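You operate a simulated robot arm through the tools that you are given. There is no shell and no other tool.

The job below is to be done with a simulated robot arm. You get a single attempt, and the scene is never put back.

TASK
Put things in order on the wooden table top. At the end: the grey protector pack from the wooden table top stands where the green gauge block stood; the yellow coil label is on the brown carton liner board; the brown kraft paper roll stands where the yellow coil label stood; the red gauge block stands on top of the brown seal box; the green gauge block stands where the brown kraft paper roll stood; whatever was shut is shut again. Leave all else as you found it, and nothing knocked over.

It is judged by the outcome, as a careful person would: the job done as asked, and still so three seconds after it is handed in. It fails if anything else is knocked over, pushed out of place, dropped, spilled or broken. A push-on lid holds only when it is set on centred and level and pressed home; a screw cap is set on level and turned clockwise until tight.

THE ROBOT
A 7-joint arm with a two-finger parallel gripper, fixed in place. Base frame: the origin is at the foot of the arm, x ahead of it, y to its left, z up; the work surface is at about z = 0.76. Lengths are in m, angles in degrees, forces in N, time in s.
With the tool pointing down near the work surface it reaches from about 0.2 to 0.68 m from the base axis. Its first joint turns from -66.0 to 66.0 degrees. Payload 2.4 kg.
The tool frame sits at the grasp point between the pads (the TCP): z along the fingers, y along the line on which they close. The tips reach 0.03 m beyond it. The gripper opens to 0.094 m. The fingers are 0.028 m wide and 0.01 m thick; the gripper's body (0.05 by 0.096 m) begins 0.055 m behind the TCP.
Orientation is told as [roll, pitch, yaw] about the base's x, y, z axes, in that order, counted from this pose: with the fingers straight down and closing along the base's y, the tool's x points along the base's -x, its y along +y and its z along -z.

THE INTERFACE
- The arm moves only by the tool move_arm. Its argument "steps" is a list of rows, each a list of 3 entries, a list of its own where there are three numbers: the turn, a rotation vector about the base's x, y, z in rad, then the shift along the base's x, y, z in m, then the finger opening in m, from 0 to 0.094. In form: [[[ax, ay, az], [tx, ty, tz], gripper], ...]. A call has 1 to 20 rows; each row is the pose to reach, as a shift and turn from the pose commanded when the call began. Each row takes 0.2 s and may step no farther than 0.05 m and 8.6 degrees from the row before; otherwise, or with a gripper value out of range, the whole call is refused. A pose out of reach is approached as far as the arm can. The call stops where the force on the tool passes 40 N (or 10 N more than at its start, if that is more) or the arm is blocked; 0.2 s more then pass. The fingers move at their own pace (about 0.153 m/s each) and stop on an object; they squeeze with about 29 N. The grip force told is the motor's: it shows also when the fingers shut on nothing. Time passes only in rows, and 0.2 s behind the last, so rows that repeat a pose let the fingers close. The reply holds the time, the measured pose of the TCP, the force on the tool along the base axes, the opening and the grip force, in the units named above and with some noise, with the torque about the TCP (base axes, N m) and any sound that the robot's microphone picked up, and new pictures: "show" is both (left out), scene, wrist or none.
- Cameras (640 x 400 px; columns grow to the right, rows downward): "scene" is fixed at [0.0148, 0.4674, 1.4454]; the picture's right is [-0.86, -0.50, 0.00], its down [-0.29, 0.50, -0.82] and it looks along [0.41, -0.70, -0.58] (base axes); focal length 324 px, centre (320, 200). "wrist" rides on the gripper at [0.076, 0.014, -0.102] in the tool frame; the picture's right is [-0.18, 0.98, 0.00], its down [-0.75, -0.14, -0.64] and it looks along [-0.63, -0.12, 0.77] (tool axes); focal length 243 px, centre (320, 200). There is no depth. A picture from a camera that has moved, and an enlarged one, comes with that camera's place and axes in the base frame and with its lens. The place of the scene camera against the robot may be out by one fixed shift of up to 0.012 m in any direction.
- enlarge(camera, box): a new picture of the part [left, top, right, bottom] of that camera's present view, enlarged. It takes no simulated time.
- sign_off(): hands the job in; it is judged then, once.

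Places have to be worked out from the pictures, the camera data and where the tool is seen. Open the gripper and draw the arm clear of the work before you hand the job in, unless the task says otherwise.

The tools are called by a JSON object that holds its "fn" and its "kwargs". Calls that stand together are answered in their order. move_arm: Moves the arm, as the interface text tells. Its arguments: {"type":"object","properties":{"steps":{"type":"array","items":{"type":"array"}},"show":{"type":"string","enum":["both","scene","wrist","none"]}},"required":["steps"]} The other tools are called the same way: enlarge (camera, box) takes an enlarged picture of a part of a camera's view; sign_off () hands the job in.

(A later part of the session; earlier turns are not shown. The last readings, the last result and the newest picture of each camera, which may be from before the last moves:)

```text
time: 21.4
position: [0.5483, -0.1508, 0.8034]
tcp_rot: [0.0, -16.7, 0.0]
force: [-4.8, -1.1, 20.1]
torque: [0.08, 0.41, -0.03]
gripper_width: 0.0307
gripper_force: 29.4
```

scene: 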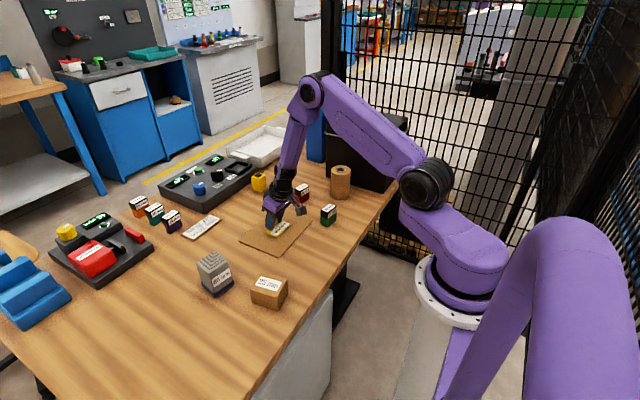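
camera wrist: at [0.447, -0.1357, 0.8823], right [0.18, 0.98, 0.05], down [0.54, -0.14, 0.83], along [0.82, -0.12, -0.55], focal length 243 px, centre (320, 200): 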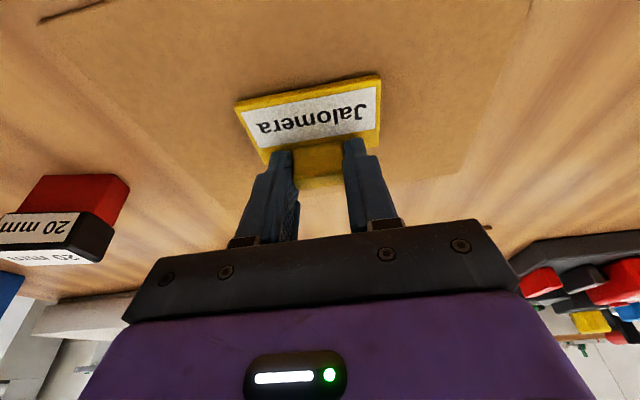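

Contact at 20 N, so the label rests on the board. I'll relax by 1 mm, open the fingers and withdraw upward.

{"fn": "move_arm", "kwargs": {"steps": [[[0, 0, 0], [0, 0, 0.001], 0.0], [[0, 0, 0], [0, 0, 0.001], 0.035], [[0, 0, 0], [0, 0, 0.001], 0.05], [[0, 0, 0], [0, 0, 0.001], 0.05], [[0, 0, 0], [0, 0, 0.015], 0.05], [[0, 0, 0], [0, 0, 0.04], 0.05], [[0, 0, 0], [0, 0, 0.08], 0.06], [[0, 0.1, 0], [-0.02, 0.0, 0.12], 0.08], [[0, 0.2, 0], [-0.04, 0.0, 0.15], 0.09], [[0, 0.29, 0], [-0.06, 0.0, 0.17], 0.09], [[0, 0.29, 0], [-0.06, 0.0, 0.17], 0.09]]}}

{"fn": "enlarge", "kwargs": {"camera": "scene", "box": [220, 170, 348, 250]}}

{"fn": "enlarge", "kwargs": {"camera": "scene", "box": [150, 190, 246, 250]}}

```text
time: 23.8
position: [0.4893, -0.1505, 0.9723]
tcp_rot: [0.0, 0.1, 0.0]
force: [-0.6, -0.4, -0.9]
torque: [0.01, 0.0, 0.02]
gripper_width: 0.09
gripper_force: 0.1
camera wrist: at [0.4153, -0.1352, 1.0747], right [0.18, 0.98, 0.0], down [0.75, -0.14, 0.64], along [0.63, -0.12, -0.77], focal length 243 px, centre (320, 200)
```

scene: 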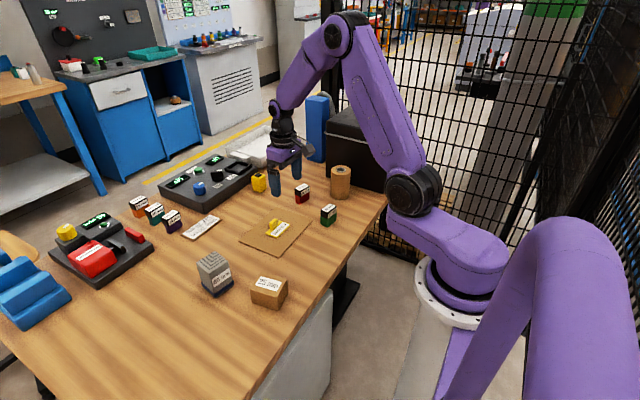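
wrist: 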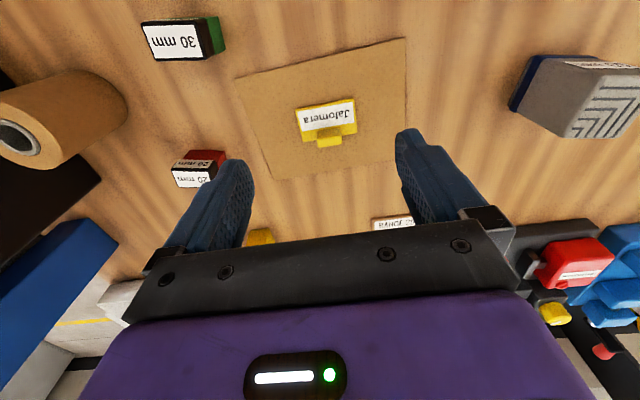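

```text
5.00 times, centred on (284, 210) of scene
camera zoom: at [0.0148, 0.4674, 1.4454], right [-0.86, -0.5, 0.0], down [-0.29, 0.5, -0.82], along [0.41, -0.7, -0.58], focal length 1623 px, centre (500, 150)
```

zoom: 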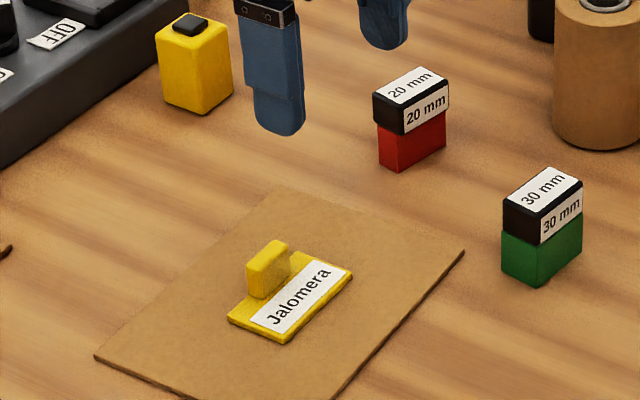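

```text
6.67 times, centred on (198, 220) of scene
camera zoom: at [0.0148, 0.4674, 1.4454], right [-0.86, -0.5, 0.0], down [-0.29, 0.5, -0.82], along [0.41, -0.7, -0.58], focal length 2164 px, centre (1133, 67)
```

zoom: 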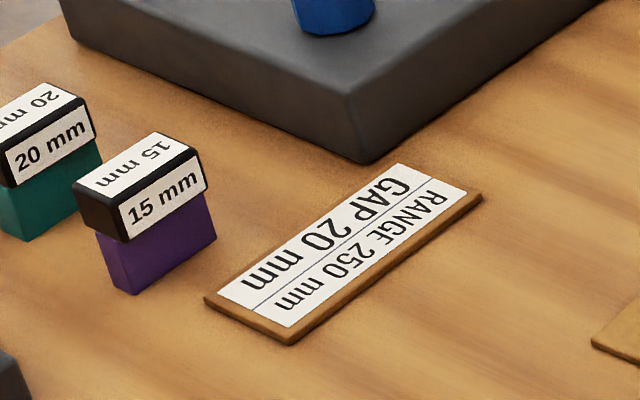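

The label sits flat in the middle of the board. Now that it's gone, the sign's near corner shows at about (0.731, 0.024), which matters for standing the roll there. Next I'll move over the roll and green block to measure them.

{"fn": "move_arm", "kwargs": {"steps": [[[0, 0, 0], [-0.02, -0.04, 0.0], 0.094], [[0, 0, 0], [-0.04, -0.08, 0.005], 0.094], [[0, 0, 0], [-0.055, -0.125, 0.01], 0.094], [[0, 0, 0], [-0.07, -0.17, 0.01], 0.094], [[0, 0, 0], [-0.085, -0.21, 0.01], 0.094], [[0, 0, 0], [-0.1, -0.25, 0.01], 0.094], [[0, 0, 0], [-0.1, -0.25, 0.01], 0.094]]}}

{"fn": "enlarge", "kwargs": {"camera": "wrist", "box": [240, 50, 480, 200]}}

```text
time: 25.4
position: [0.3878, -0.4021, 0.9831]
tcp_rot: [0.0, 0.0, 0.0]
force: [1.0, 0.8, 0.1]
torque: [0.02, 0.01, -0.01]
gripper_width: 0.0941
gripper_force: 0.1
camera wrist: at [0.3123, -0.3863, 1.0843], right [0.18, 0.98, 0.0], down [0.75, -0.14, 0.64], along [0.63, -0.12, -0.77], focal length 243 px, centre (320, 200)
```

scene: 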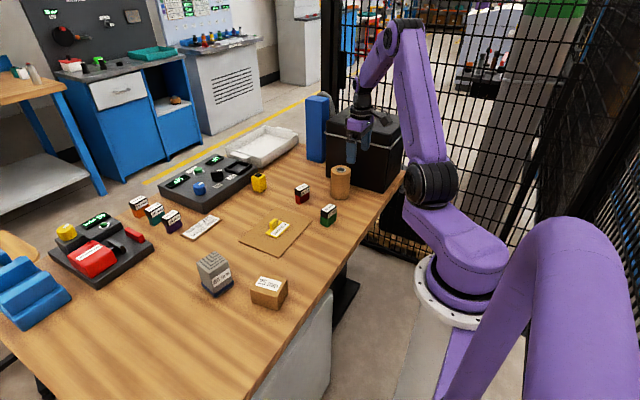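
wrist: 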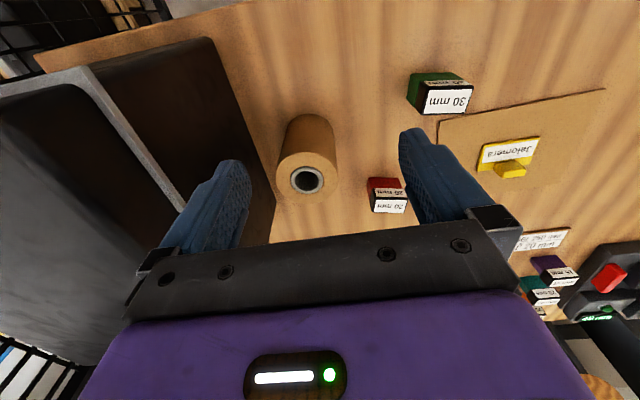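

```text
2.67 times, centred on (360, 125) of wrist
camera zoom: at [0.3123, -0.3863, 1.0843], right [0.18, 0.98, 0.0], down [0.75, -0.14, 0.64], along [0.63, -0.12, -0.77], focal length 647 px, centre (213, 400)
```

zoom: 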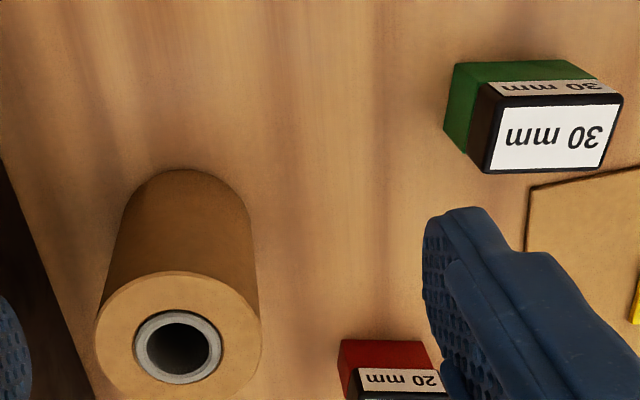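

The roll stands at about (0.461, -0.430), 0.069 m across, with its top near z 0.865. The green block is about 0.03 × 0.048 × 0.06 m, centred at (0.421, -0.268). I'll tilt the tool 15° outward, which the far placing spot needs, and move over the roll with the gripper fully open.

{"fn": "move_arm", "kwargs": {"steps": [[[0, -0.1, 0], [0.02, -0.01, -0.01], 0.094], [[0, -0.2, 0], [0.04, -0.02, -0.02], 0.094], [[0, -0.262, 0], [0.06, -0.0295, -0.035], 0.094], [[0, -0.262, 0], [0.0727, -0.0295, -0.05], 0.094], [[0, -0.262, 0], [0.0727, -0.0295, -0.06], 0.094], [[0, -0.262, 0], [0.0727, -0.0295, -0.06], 0.094]]}}

{"fn": "enlarge", "kwargs": {"camera": "wrist", "box": [200, 0, 440, 150]}}

{"fn": "enlarge", "kwargs": {"camera": "scene", "box": [270, 110, 430, 210]}}

```text
time: 26.8
position: [0.4595, -0.4307, 0.922]
tcp_rot: [0.0, -15.1, 0.1]
force: [-0.3, 0.1, 0.5]
torque: [0.03, -0.03, -0.01]
gripper_width: 0.0937
gripper_force: 0.0
camera wrist: at [0.3614, -0.4151, 1.0], right [0.18, 0.98, 0.05], down [0.56, -0.14, 0.82], along [0.81, -0.12, -0.58], focal length 243 px, centre (320, 200)
```

scene: 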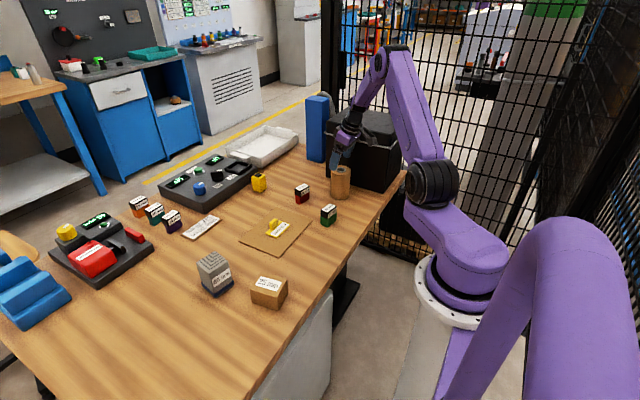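
wrist: 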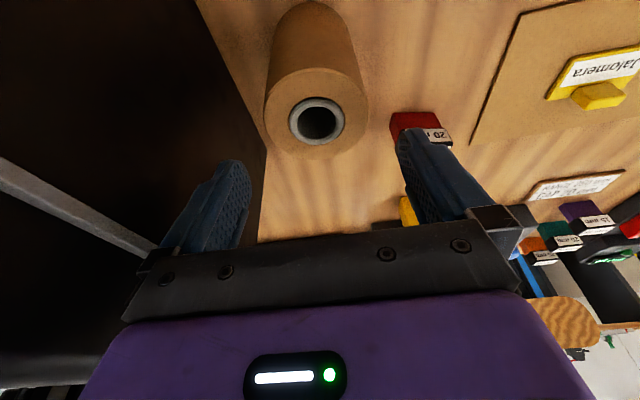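

```text
2.67 times, centred on (320, 75) of wrist
camera zoom: at [0.3614, -0.4151, 1.0], right [0.18, 0.98, 0.05], down [0.56, -0.14, 0.82], along [0.81, -0.12, -0.58], focal length 647 px, centre (320, 533)
```

zoom: 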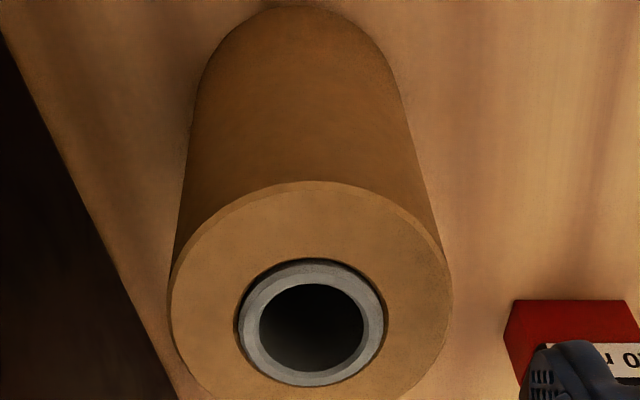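

```text
4.00 times, centred on (350, 160) of scene
camera zoom: at [0.0148, 0.4674, 1.4454], right [-0.86, -0.5, 0.0], down [-0.29, 0.5, -0.82], along [0.41, -0.7, -0.58], focal length 1298 px, centre (200, 360)
```

zoom: 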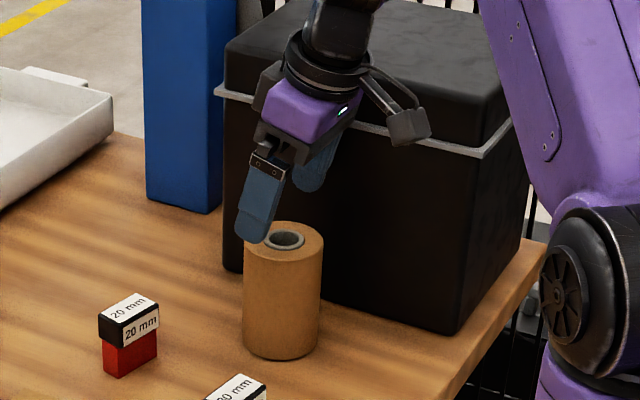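

The roll is centred under the open fingers (top centre about (0.460, -0.429)). I'll descend to grip height around z 0.828.

{"fn": "move_arm", "kwargs": {"steps": [[[0, 0, 0], [0, 0, -0.025], 0.094], [[0, 0, 0], [0, 0, -0.05], 0.094], [[0, 0, 0], [0, 0, -0.07], 0.094], [[0, 0, 0], [0, 0, -0.085], 0.094], [[0, 0, 0], [0, 0, -0.093], 0.094], [[0, 0, 0], [0, 0, -0.093], 0.094]]}}

{"fn": "enlarge", "kwargs": {"camera": "scene", "box": [270, 110, 430, 210]}}

```text
time: 28.2
position: [0.4625, -0.4295, 0.83]
tcp_rot: [0.0, -15.0, 0.0]
force: [0.1, -0.1, 0.3]
torque: [0.01, 0.02, 0.02]
gripper_width: 0.0942
gripper_force: 0.0
camera wrist: at [0.3631, -0.4148, 0.9077], right [0.18, 0.98, 0.05], down [0.56, -0.14, 0.82], along [0.81, -0.12, -0.58], focal length 243 px, centre (320, 200)
```

scene: 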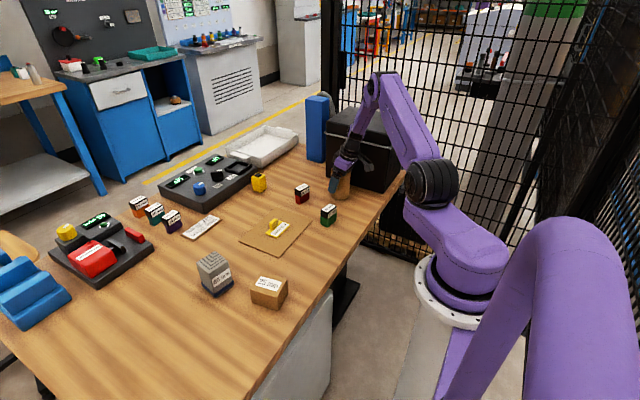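
wrist: 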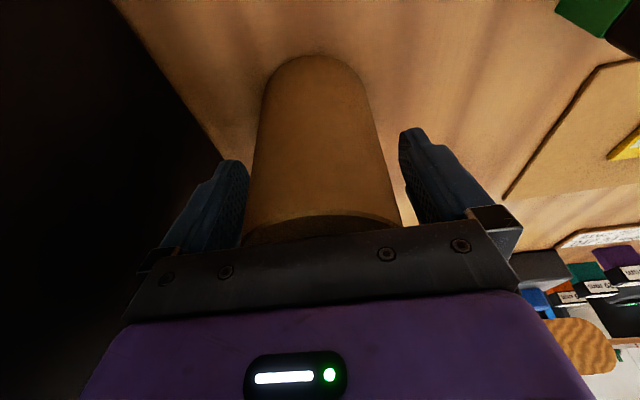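

```text
4.00 times, centred on (350, 160) of scene
camera zoom: at [0.0148, 0.4674, 1.4454], right [-0.86, -0.5, 0.0], down [-0.29, 0.5, -0.82], along [0.41, -0.7, -0.58], focal length 1298 px, centre (200, 360)
```

zoom: 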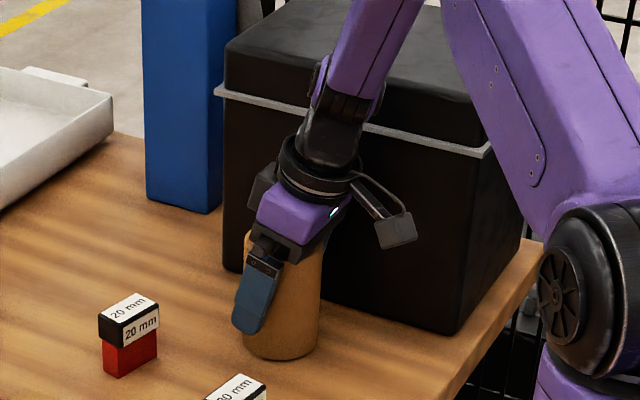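

The fingers straddle the roll cleanly. I'll close and lift slightly to test the grip.

{"fn": "move_arm", "kwargs": {"steps": [[[0, 0, 0], [0, 0, 0], 0.06], [[0, 0, 0], [0, 0, 0], 0.04], [[0, 0, 0], [0, 0, 0], 0.04], [[0, 0, 0], [0, 0, 0.003], 0.04], [[0, 0, 0], [0, 0, 0.008], 0.04], [[0, 0, 0], [0, 0, 0.014], 0.04], [[0, 0, 0], [0, 0, 0.02], 0.04], [[0, 0, 0], [0, 0, 0.02], 0.04]]}}

{"fn": "enlarge", "kwargs": {"camera": "scene", "box": [270, 110, 430, 210]}}

```text
time: 30.0
position: [0.4615, -0.4303, 0.8486]
tcp_rot: [0.0, -15.0, 0.0]
force: [0.6, -0.5, -2.4]
torque: [-0.02, 0.03, 0.0]
gripper_width: 0.0733
gripper_force: 28.8
camera wrist: at [0.3623, -0.4148, 0.927], right [0.18, 0.98, 0.05], down [0.56, -0.14, 0.81], along [0.81, -0.12, -0.58], focal length 243 px, centre (320, 200)
```

scene: 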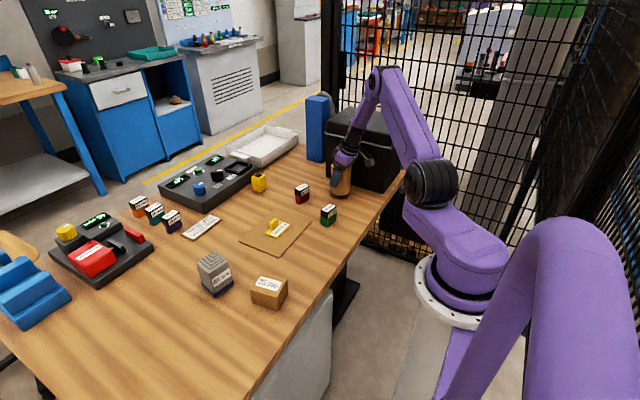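
wrist: 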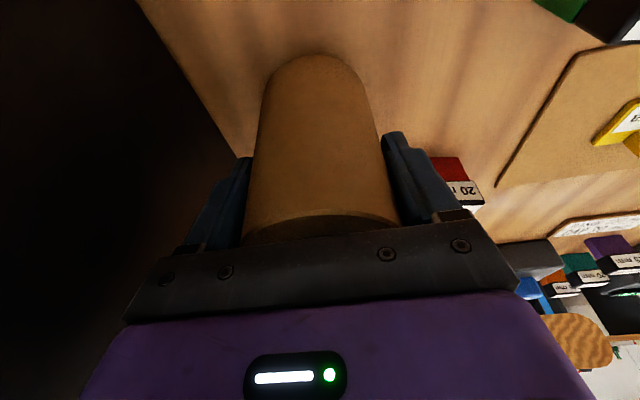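

```text
4.00 times, centred on (350, 160) of scene
camera zoom: at [0.0149, 0.4674, 1.4454], right [-0.86, -0.5, 0.0], down [-0.29, 0.5, -0.82], along [0.41, -0.7, -0.58], focal length 1298 px, centre (200, 360)
```

zoom: 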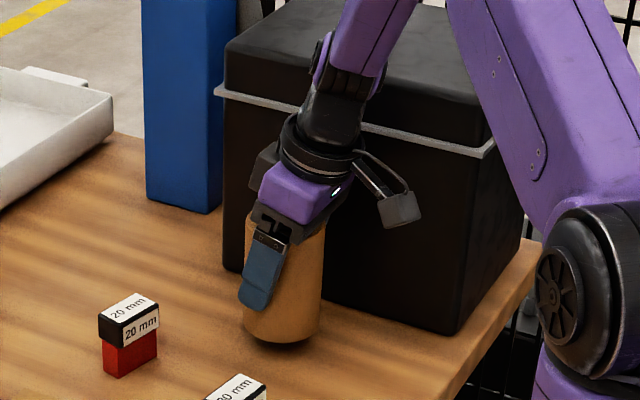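

The roll is lifted and held at 73 mm opening, so its radius is about 36.7 mm. I'll raise it and carry it at height toward the label's old spot, aiming a little short of the sign so the roll doesn't touch it.

{"fn": "move_arm", "kwargs": {"steps": [[[0, 0, 0], [0, 0, 0.02], 0.04], [[0, 0, 0], [0, 0, 0.045], 0.04], [[0, 0, 0], [0.0, 0.0, 0.07], 0.04], [[0, 0, 0], [0.01, 0.02, 0.085], 0.04], [[0, 0, 0], [0.025, 0.05, 0.09], 0.04], [[0, 0, 0], [0.042, 0.084, 0.09], 0.04], [[0, 0, 0], [0.06, 0.12, 0.09], 0.04], [[0, 0, 0], [0.078, 0.156, 0.09], 0.04], [[0, 0, 0], [0.096, 0.192, 0.09], 0.04], [[0, 0, 0], [0.114, 0.228, 0.09], 0.04], [[0, 0, 0], [0.132, 0.264, 0.09], 0.04], [[0, 0, 0], [0.15, 0.3, 0.09], 0.04], [[0, 0, 0], [0.168, 0.336, 0.09], 0.04], [[0, 0, 0], [0.186, 0.372, 0.09], 0.04], [[0, 0, 0], [0.2, 0.4, 0.09], 0.04], [[0, 0, 0], [0.215, 0.43, 0.09], 0.04], [[0, 0, 0], [0.227, 0.452, 0.085], 0.04], [[0, 0, 0], [0.2318, 0.4633, 0.08], 0.04], [[0, 0, 0], [0.2318, 0.4633, 0.075], 0.04], [[0, 0, 0], [0.2318, 0.4633, 0.075], 0.04]]}}

{"fn": "enlarge", "kwargs": {"camera": "scene", "box": [140, 160, 268, 240]}}

{"fn": "enlarge", "kwargs": {"camera": "wrist", "box": [180, 60, 420, 210]}}

```text
time: 34.2
position: [0.6929, 0.0328, 0.9224]
tcp_rot: [0.0, -14.9, 0.0]
force: [-0.1, 0.2, -2.8]
torque: [0.0, 0.06, 0.02]
gripper_width: 0.0733
gripper_force: 28.9
camera wrist: at [0.5935, 0.049, 1.0016], right [0.18, 0.98, 0.05], down [0.56, -0.14, 0.82], along [0.81, -0.12, -0.58], focal length 243 px, centre (320, 200)
```

scene: 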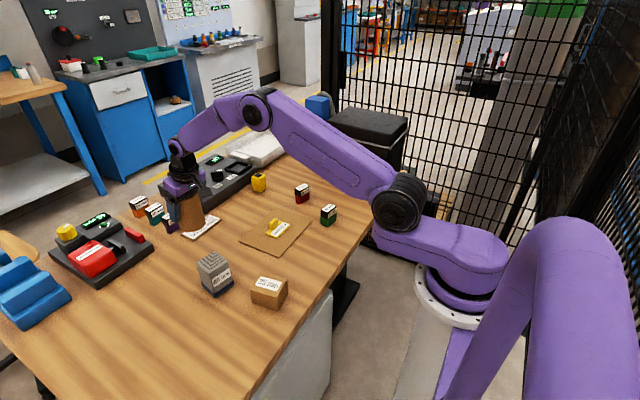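
wrist: 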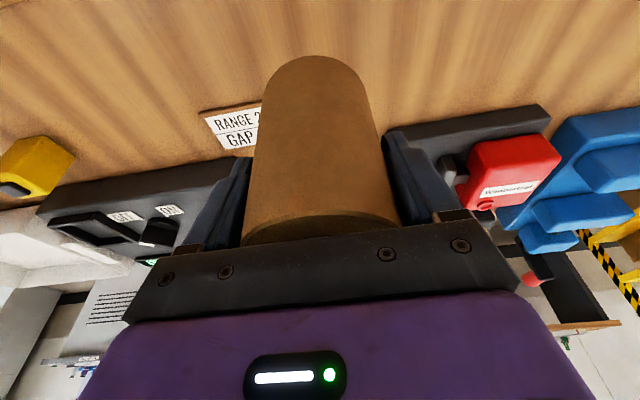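

```text
5.00 times, centred on (204, 200) of scene
camera zoom: at [0.0149, 0.4674, 1.4454], right [-0.86, -0.5, 0.0], down [-0.29, 0.5, -0.82], along [0.41, -0.7, -0.58], focal length 1623 px, centre (900, 200)
```

zoom: 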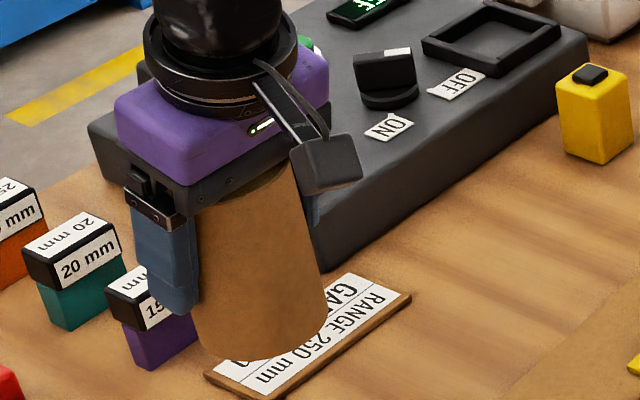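

```text
2.67 times, centred on (300, 135) of wrist
camera zoom: at [0.5935, 0.049, 1.0016], right [0.18, 0.98, 0.05], down [0.56, -0.14, 0.82], along [0.81, -0.12, -0.58], focal length 647 px, centre (373, 373)
```

zoom: 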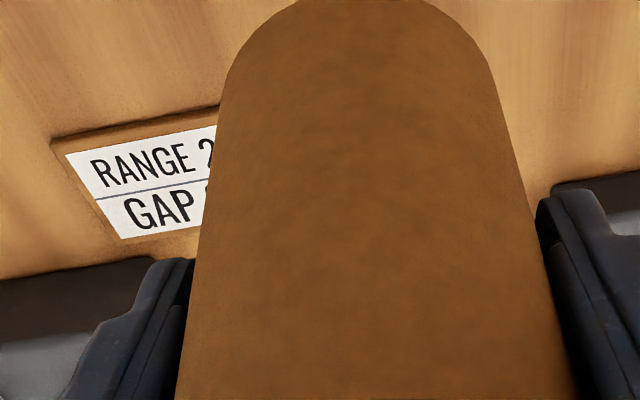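

The roll hangs upright above the spot. I'll lower it to about 1 cm above the table and check its gap to the sign.

{"fn": "move_arm", "kwargs": {"steps": [[[0, 0, 0], [0, 0, -0.015], 0.04], [[0, 0, 0], [0, 0, -0.03], 0.04], [[0, 0, 0], [0, 0, -0.045], 0.04], [[0, 0, 0], [0, 0, -0.06], 0.04], [[0, 0, 0], [0, 0, -0.073], 0.04], [[0, 0, 0], [0, 0, -0.083], 0.04], [[0, 0, 0], [0, 0, -0.083], 0.04]]}}

{"fn": "enlarge", "kwargs": {"camera": "scene", "box": [150, 190, 246, 250]}}

{"fn": "enlarge", "kwargs": {"camera": "wrist", "box": [180, 30, 420, 180]}}

```text
time: 35.8
position: [0.6931, 0.0348, 0.8415]
tcp_rot: [0.0, -15.0, 0.0]
force: [1.1, 0.4, -2.4]
torque: [-0.04, -0.01, 0.03]
gripper_width: 0.0736
gripper_force: 29.1
camera wrist: at [0.5938, 0.0502, 0.92], right [0.18, 0.98, 0.05], down [0.56, -0.14, 0.82], along [0.81, -0.12, -0.58], focal length 243 px, centre (320, 200)
```

scene: 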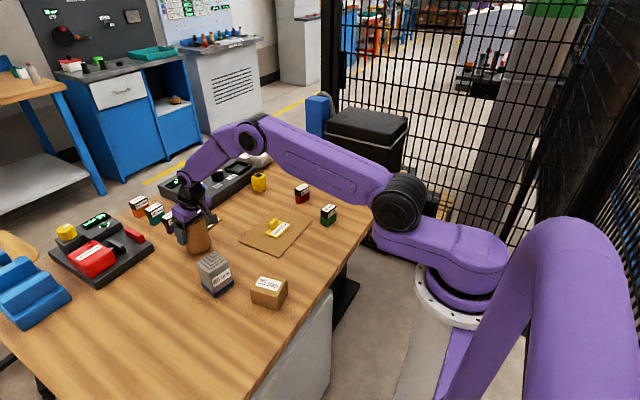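
wrist: 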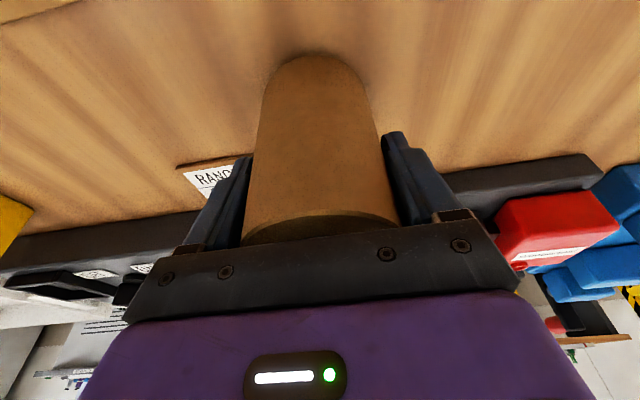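

```text
6.67 times, centred on (198, 220) of scene
camera zoom: at [0.0149, 0.4674, 1.4454], right [-0.86, -0.5, 0.0], down [-0.29, 0.5, -0.82], along [0.41, -0.7, -0.58], focal length 2164 px, centre (1133, 67)
```

zoom: 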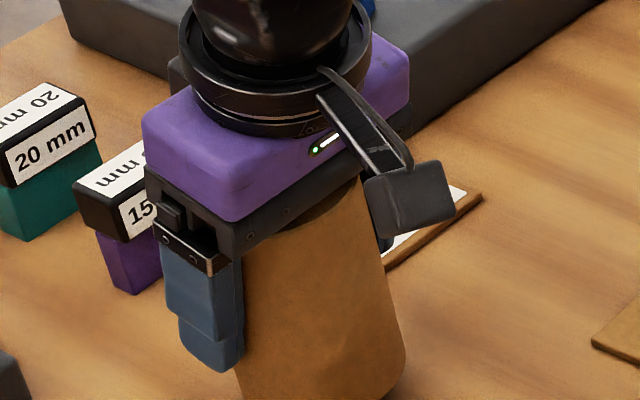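

```text
2.67 times, centred on (300, 105) of wrist
camera zoom: at [0.5938, 0.0502, 0.92], right [0.18, 0.98, 0.05], down [0.56, -0.14, 0.82], along [0.81, -0.12, -0.58], focal length 647 px, centre (373, 453)
```

zoom: 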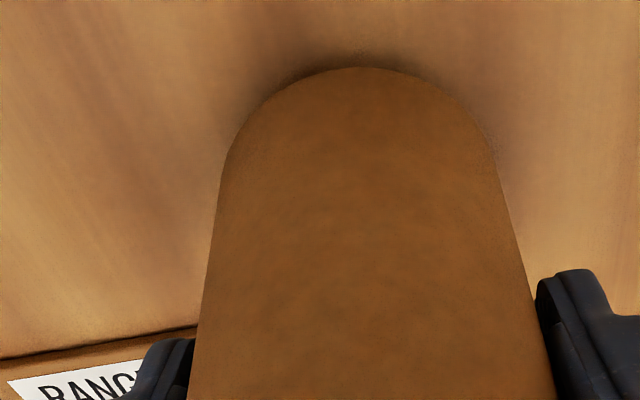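

The roll's far side clears the sign by about 3–5 mm. I'll lower the last centimetre in small steps, watching the force.

{"fn": "move_arm", "kwargs": {"steps": [[[0, 0, 0], [0, 0, -0.004], 0.04], [[0, 0, 0], [0, 0, -0.008], 0.04], [[0, 0, 0], [0, 0, -0.0105], 0.04], [[0, 0, 0], [0, 0, -0.0105], 0.04]], "show": "none"}}

```text
time: 36.8
position: [0.6931, 0.034, 0.8302]
tcp_rot: [0.0, -15.0, 0.0]
force: [0.3, -0.7, -2.4]
torque: [0.02, 0.02, 0.0]
gripper_width: 0.0732
gripper_force: 29.2
```

No contact yet, with the weight still hanging at -2.4 N. I'll continue down in about 1 mm steps.

{"fn": "move_arm", "kwargs": {"steps": [[[0, 0, 0], [0, 0, -0.001], 0.04], [[0, 0, 0], [0, 0, -0.0015], 0.04], [[0, 0, 0], [0, 0, -0.0015], 0.04]], "show": "none"}}

```text
time: 37.6
position: [0.6916, 0.0341, 0.8288]
tcp_rot: [-0.1, -15.1, 0.1]
force: [0.2, -0.1, -2.7]
torque: [-0.02, 0.01, 0.0]
gripper_width: 0.0735
gripper_force: 29.1
```

{"fn": "move_arm", "kwargs": {"steps": [[[0, 0, 0], [0, 0, -0.001], 0.04], [[0, 0, 0], [0, 0, -0.0015], 0.04], [[0, 0, 0], [0, 0, -0.0015], 0.04]], "show": "scene"}}

{"fn": "enlarge", "kwargs": {"camera": "scene", "box": [150, 200, 246, 260]}}

```text
time: 38.4
position: [0.6929, 0.0357, 0.8293]
tcp_rot: [0.1, -15.2, 0.0]
force: [-9.1, 0.8, 19.8]
torque: [-0.01, 0.13, 0.01]
gripper_width: 0.0733
gripper_force: 29.2
```

scene: 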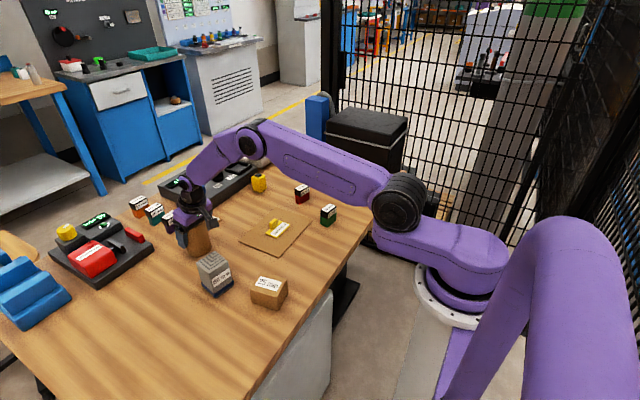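

```text
6.67 times, centred on (198, 230) of scene
camera zoom: at [0.0142, 0.4674, 1.4455], right [-0.86, -0.5, 0.0], down [-0.29, 0.5, -0.82], along [0.41, -0.7, -0.58], focal length 2164 px, centre (1133, 0)
```

zoom: 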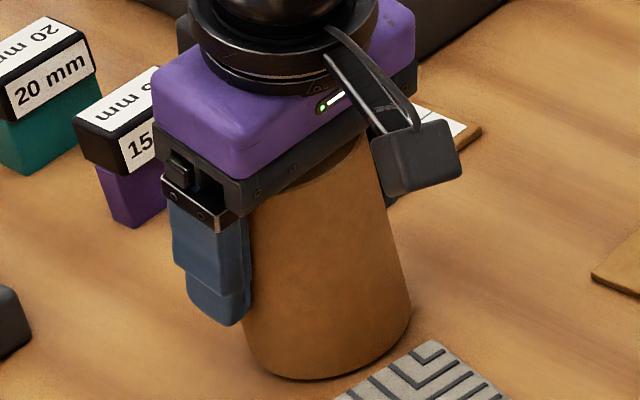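

The roll is seated on the table. I'll relax the press, open the fingers slowly and rise straight up.

{"fn": "move_arm", "kwargs": {"steps": [[[0, 0, 0], [0, 0, 0.0013], 0.04], [[0, 0, 0], [0, 0, 0.0013], 0.076], [[0, 0, 0], [0, 0, 0.0013], 0.085], [[0, 0, 0], [0, 0, 0.0013], 0.094], [[0, 0, 0], [0, 0, 0.0013], 0.094], [[0, 0, 0], [0, 0, 0.02], 0.094], [[0, 0, 0], [0, 0, 0.05], 0.094], [[0, 0, 0], [0, 0, 0.09], 0.094], [[0, 0, 0], [0, 0, 0.12], 0.094], [[0, 0.1, 0], [-0.03, -0.02, 0.14], 0.094], [[0, 0.2, 0], [-0.065, -0.05, 0.15], 0.094], [[0, 0.262, 0], [-0.1, -0.08, 0.15], 0.094], [[0, 0.262, 0], [-0.1, -0.08, 0.15], 0.094]]}}

{"fn": "enlarge", "kwargs": {"camera": "scene", "box": [140, 190, 268, 270]}}

{"fn": "enlarge", "kwargs": {"camera": "wrist", "box": [240, 60, 480, 210]}}

```text
time: 41.2
position: [0.5914, -0.0468, 0.9774]
tcp_rot: [0.0, 0.1, -0.1]
force: [0.3, -0.3, 0.3]
torque: [0.04, 0.0, -0.02]
gripper_width: 0.0941
gripper_force: 0.1
camera wrist: at [0.5164, -0.0321, 1.0796], right [0.18, 0.98, 0.0], down [0.75, -0.14, 0.64], along [0.63, -0.12, -0.77], focal length 243 px, centre (320, 200)
```

scene: 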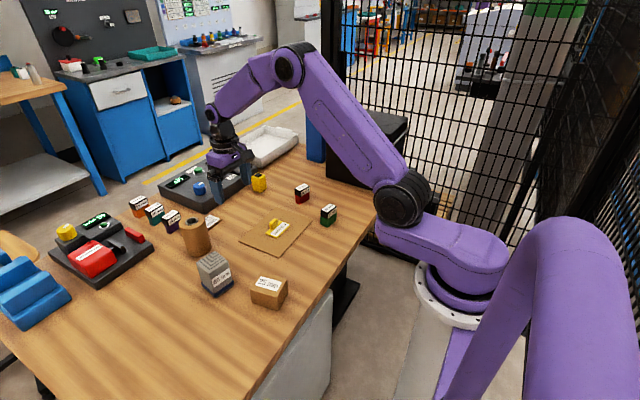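
wrist: 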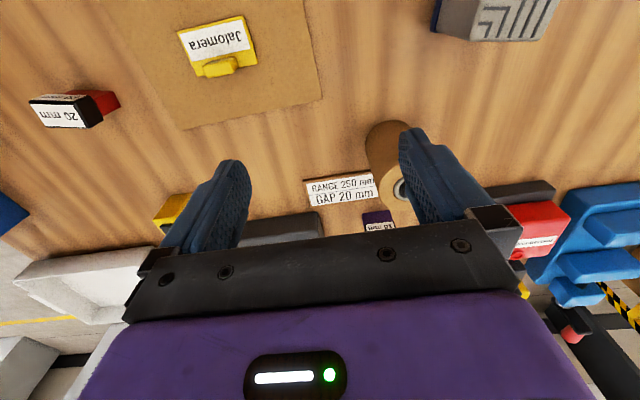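

```text
5.00 times, centred on (204, 230) of scene
camera zoom: at [0.0148, 0.4674, 1.4454], right [-0.86, -0.5, 0.0], down [-0.29, 0.5, -0.82], along [0.41, -0.7, -0.58], focal length 1623 px, centre (900, 50)
```

zoom: 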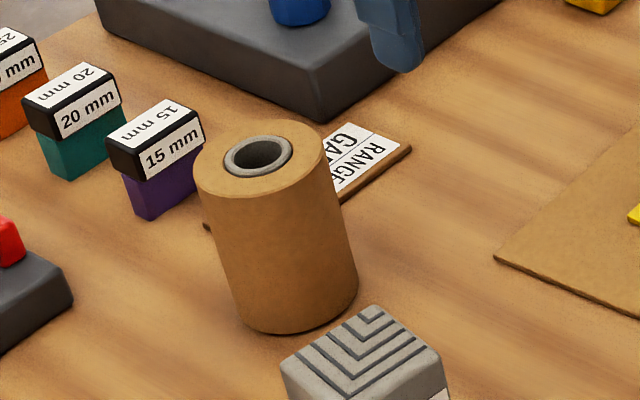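

```text
2.67 times, centred on (360, 135) of wrist
camera zoom: at [0.5164, -0.0321, 1.0796], right [0.18, 0.98, 0.0], down [0.75, -0.14, 0.64], along [0.63, -0.12, -0.77], focal length 647 px, centre (213, 373)
```

zoom: 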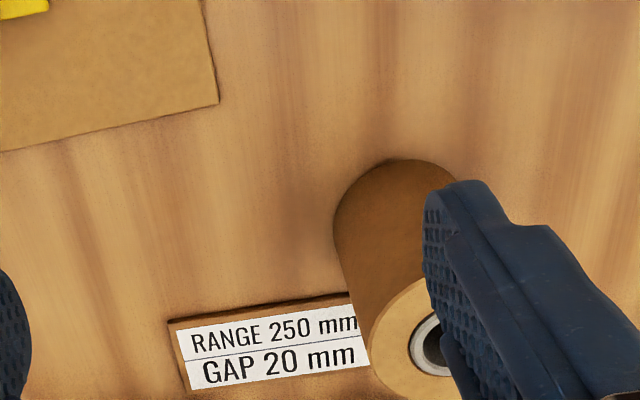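

The roll stands upright and clear of the sign, and the sign hasn't moved. Next is the green block, so I'll move over it for a close measurement.

{"fn": "move_arm", "kwargs": {"steps": [[[0, 0, 0], [-0.03, -0.027, 0.0], 0.094], [[0, 0, 0], [-0.06, -0.054, 0.0], 0.094], [[0, 0, 0], [-0.09, -0.081, 0.0], 0.094], [[0, 0, 0], [-0.12, -0.108, 0.0], 0.094], [[0, 0, 0], [-0.15, -0.135, -0.01], 0.094], [[0, 0, 0], [-0.18, -0.162, -0.02], 0.094], [[0, 0, 0], [-0.205, -0.189, -0.035], 0.094], [[0, 0, 0], [-0.222, -0.204, -0.047], 0.094], [[0, 0, 0], [-0.222, -0.204, -0.047], 0.094]]}}

{"fn": "enlarge", "kwargs": {"camera": "wrist", "box": [220, 20, 420, 145]}}

{"fn": "enlarge", "kwargs": {"camera": "scene", "box": [280, 150, 376, 210]}}

```text
time: 43.2
position: [0.3702, -0.2516, 0.9283]
tcp_rot: [0.0, 0.0, 0.0]
force: [-0.3, 0.0, -0.2]
torque: [0.01, -0.04, 0.02]
gripper_width: 0.094
gripper_force: 0.0
camera wrist: at [0.2958, -0.2367, 1.0309], right [0.18, 0.98, 0.0], down [0.75, -0.14, 0.64], along [0.63, -0.12, -0.77], focal length 243 px, centre (320, 200)
```

scene: 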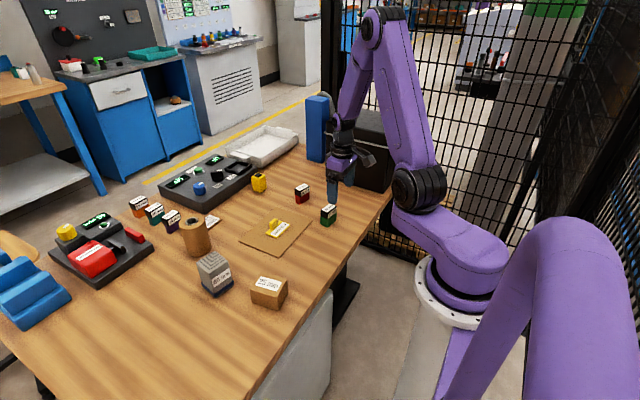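
wrist: 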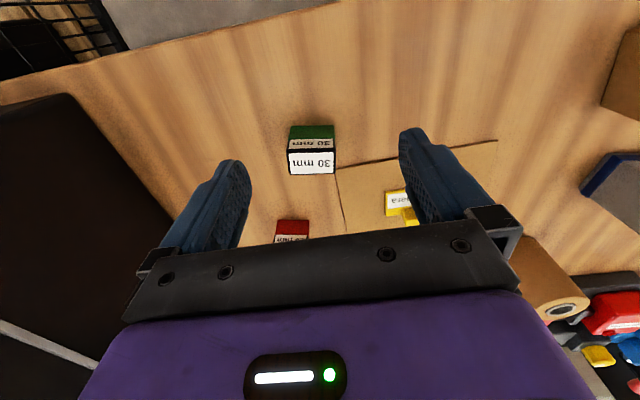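

```text
3.20 times, centred on (320, 82) of wrist
camera zoom: at [0.2958, -0.2367, 1.0309], right [0.18, 0.98, 0.0], down [0.75, -0.14, 0.64], along [0.63, -0.12, -0.77], focal length 776 px, centre (320, 576)
```

zoom: 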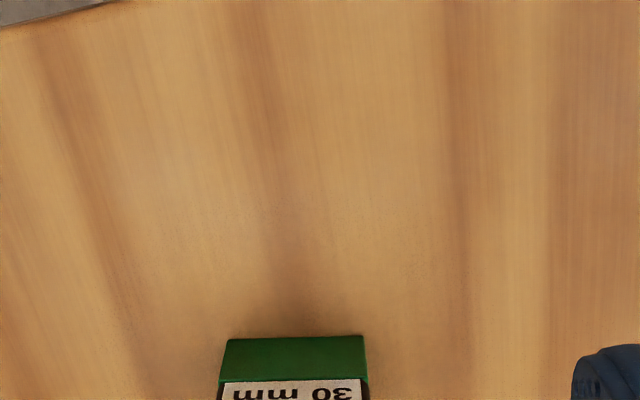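

```text
6.67 times, centred on (328, 180) of scene
camera zoom: at [0.0148, 0.4674, 1.4454], right [-0.86, -0.5, 0.0], down [-0.29, 0.5, -0.82], along [0.41, -0.7, -0.58], focal length 2164 px, centre (267, 333)
```

zoom: 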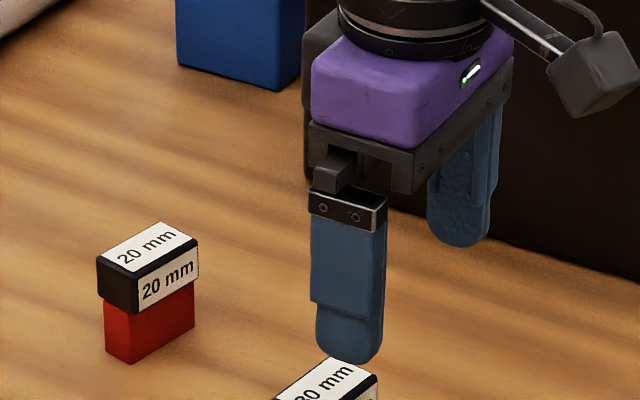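

I need a better-framed enlargement of the green block.

{"fn": "enlarge", "kwargs": {"camera": "wrist", "box": [256, 110, 368, 180]}}

{"fn": "enlarge", "kwargs": {"camera": "scene", "box": [296, 195, 360, 235]}}

```text
5.71 times, centred on (312, 145) of wrist
camera zoom: at [0.2958, -0.2367, 1.0309], right [0.18, 0.98, 0.0], down [0.75, -0.14, 0.64], along [0.63, -0.12, -0.77], focal length 1386 px, centre (366, 514)
```

zoom: 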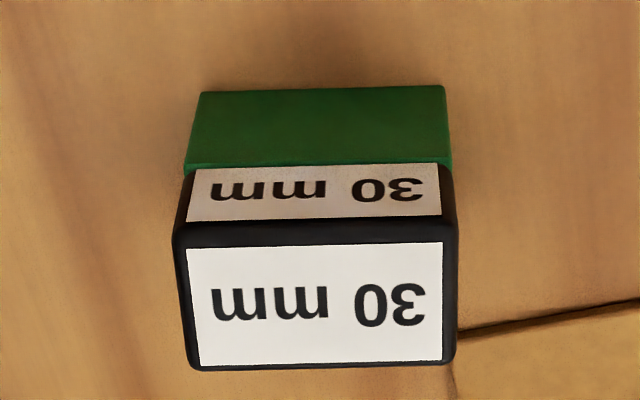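

```text
10.00 times, centred on (328, 215) of scene
camera zoom: at [0.0148, 0.4674, 1.4454], right [-0.86, -0.5, 0.0], down [-0.29, 0.5, -0.82], along [0.41, -0.7, -0.58], focal length 3245 px, centre (240, 50)
```

zoom: 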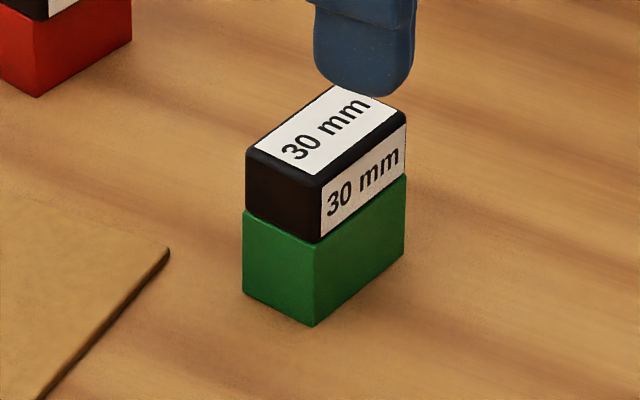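

The green block measures 0.03 × 0.049 × 0.06 m, centred at (0.4207, -0.268), yaw about -9°. I'll turn the tool to match and descend around it.

{"fn": "move_arm", "kwargs": {"steps": [[[0, 0, -0.08], [0.02, -0.008, -0.01], 0.085], [[0, 0, -0.162], [0.045, -0.0173, -0.03], 0.085], [[0, 0, -0.162], [0.0489, -0.0173, -0.055], 0.085], [[0, 0, -0.162], [0.0489, -0.0173, -0.08], 0.085], [[0, 0, -0.162], [0.0489, -0.0173, -0.08], 0.085]]}}

{"fn": "enlarge", "kwargs": {"camera": "scene", "box": [280, 170, 376, 230]}}

{"fn": "enlarge", "kwargs": {"camera": "wrist", "box": [200, 60, 440, 210]}}

```text
time: 44.4
position: [0.42, -0.2678, 0.8501]
tcp_rot: [0.1, 0.0, -9.2]
force: [-0.1, 0.3, -0.4]
torque: [0.0, 0.0, -0.01]
gripper_width: 0.0849
gripper_force: 0.2
camera wrist: at [0.3491, -0.2401, 0.9511], right [0.34, 0.94, 0.0], down [0.72, -0.26, 0.64], along [0.6, -0.22, -0.77], focal length 243 px, centre (320, 200)
```

scene: 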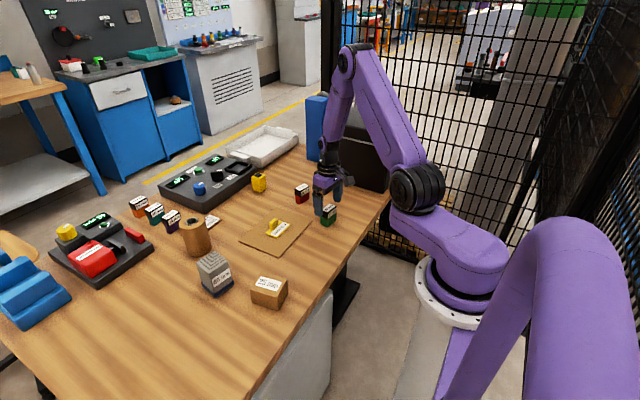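
wrist: 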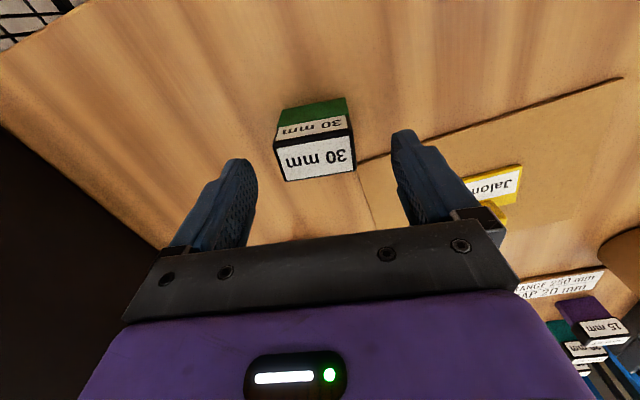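

```text
6.67 times, centred on (328, 200) of scene
camera zoom: at [0.0148, 0.4674, 1.4454], right [-0.86, -0.5, 0.0], down [-0.29, 0.5, -0.82], along [0.41, -0.7, -0.58], focal length 2164 px, centre (267, 200)
```

zoom: 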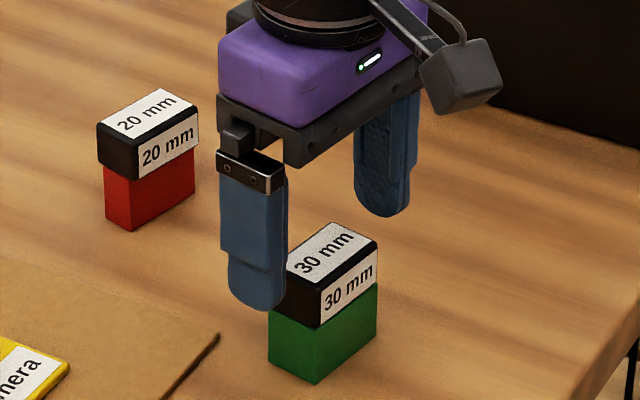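

```text
2.67 times, centred on (320, 135) of wrist
camera zoom: at [0.3491, -0.2401, 0.9511], right [0.34, 0.94, 0.0], down [0.72, -0.26, 0.64], along [0.6, -0.22, -0.77], focal length 647 px, centre (320, 373)
```

zoom: 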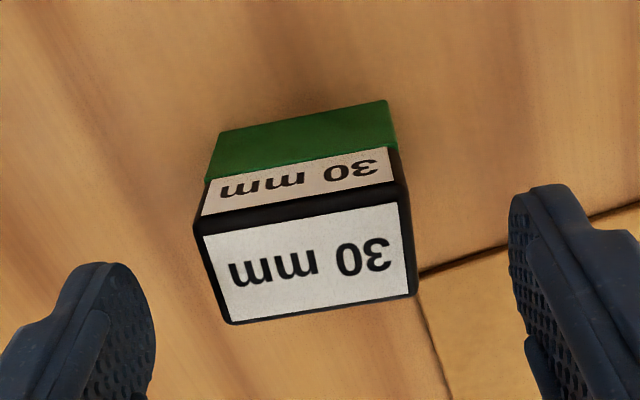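

The tips are level with the block top, and the block sits about 3 mm toward -y of centre. I'll correct for that, descend, close and do a small test lift.

{"fn": "move_arm", "kwargs": {"steps": [[[0, 0, 0], [-0.001, -0.003, -0.01], 0.085], [[0, 0, 0], [-0.001, -0.003, -0.03], 0.085], [[0, 0, 0], [-0.001, -0.003, -0.045], 0.085], [[0, 0, 0], [-0.001, -0.003, -0.053], 0.085], [[0, 0, 0], [-0.001, -0.003, -0.053], 0.06], [[0, 0, 0], [-0.001, -0.003, -0.053], 0.03], [[0, 0, 0], [-0.001, -0.003, -0.053], 0.02], [[0, 0, 0], [-0.001, -0.003, -0.053], 0.02], [[0, 0, 0], [-0.001, -0.003, -0.05], 0.02], [[0, 0, 0], [-0.001, -0.003, -0.044], 0.02], [[0, 0, 0], [-0.001, -0.003, -0.036], 0.02], [[0, 0, 0], [-0.001, -0.003, -0.036], 0.02]]}}

{"fn": "enlarge", "kwargs": {"camera": "scene", "box": [280, 170, 376, 230]}}

```text
time: 47.0
position: [0.4186, -0.2723, 0.8152]
tcp_rot: [0.0, 0.0, -9.2]
force: [-0.2, -0.2, -0.6]
torque: [0.0, 0.04, -0.01]
gripper_width: 0.0537
gripper_force: 28.8
camera wrist: at [0.3468, -0.2447, 0.9161], right [0.34, 0.94, 0.0], down [0.72, -0.26, 0.64], along [0.6, -0.22, -0.77], focal length 243 px, centre (320, 200)
```

scene: 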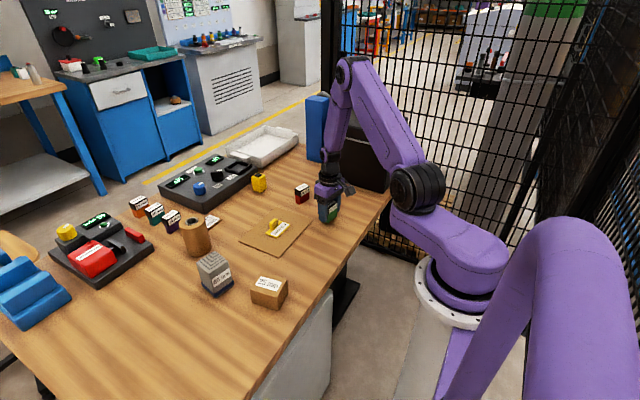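
wrist: 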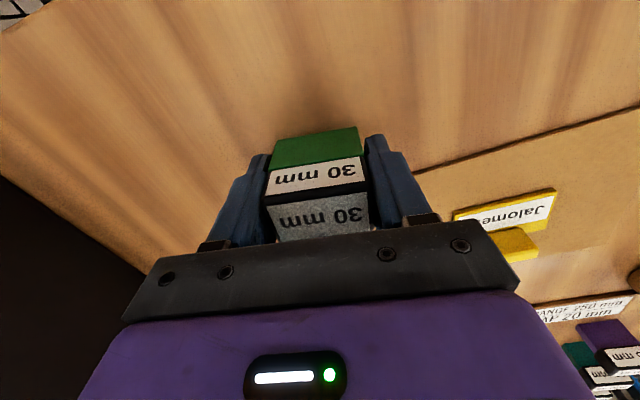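

```text
6.67 times, centred on (328, 200) of scene
camera zoom: at [0.0148, 0.4674, 1.4454], right [-0.86, -0.5, 0.0], down [-0.29, 0.5, -0.82], along [0.41, -0.7, -0.58], focal length 2164 px, centre (267, 200)
```

zoom: 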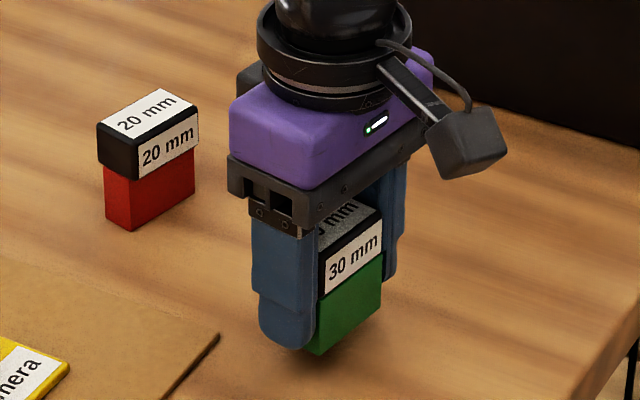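

The green block is lifted (opening 53.7 mm, a bit more than I measured). I'll check in the wrist view that it's held square.

{"fn": "enlarge", "kwargs": {"camera": "wrist", "box": [200, 110, 440, 260]}}

{"fn": "enlarge", "kwargs": {"camera": "scene", "box": [304, 190, 352, 220]}}

```text
2.67 times, centred on (320, 185) of wrist
camera zoom: at [0.3468, -0.2447, 0.9161], right [0.34, 0.94, 0.0], down [0.72, -0.26, 0.64], along [0.6, -0.22, -0.77], focal length 647 px, centre (320, 240)
```

zoom: 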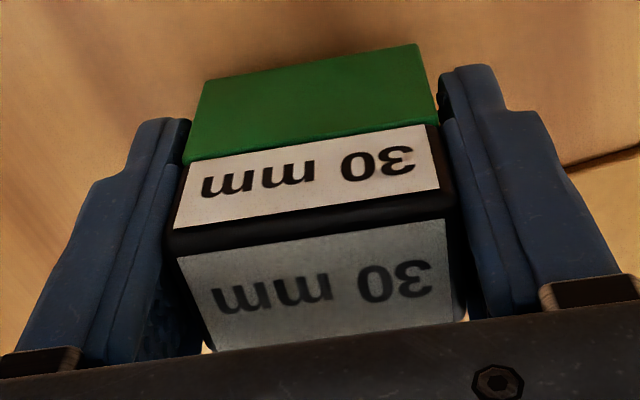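

```text
13.33 times, centred on (328, 205) of scene
camera zoom: at [0.0148, 0.4674, 1.4454], right [-0.86, -0.5, 0.0], down [-0.29, 0.5, -0.82], along [0.41, -0.7, -0.58], focal length 4327 px, centre (213, 133)
```

zoom: 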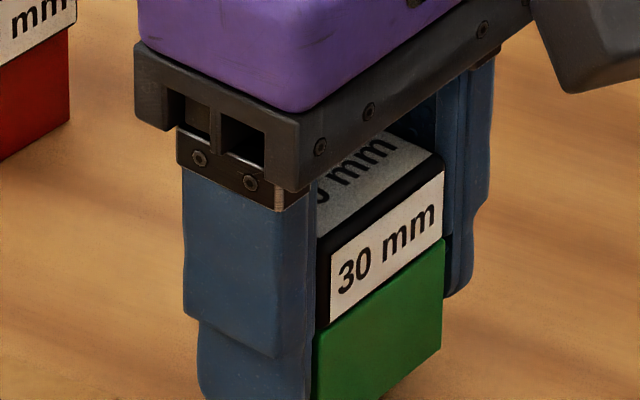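

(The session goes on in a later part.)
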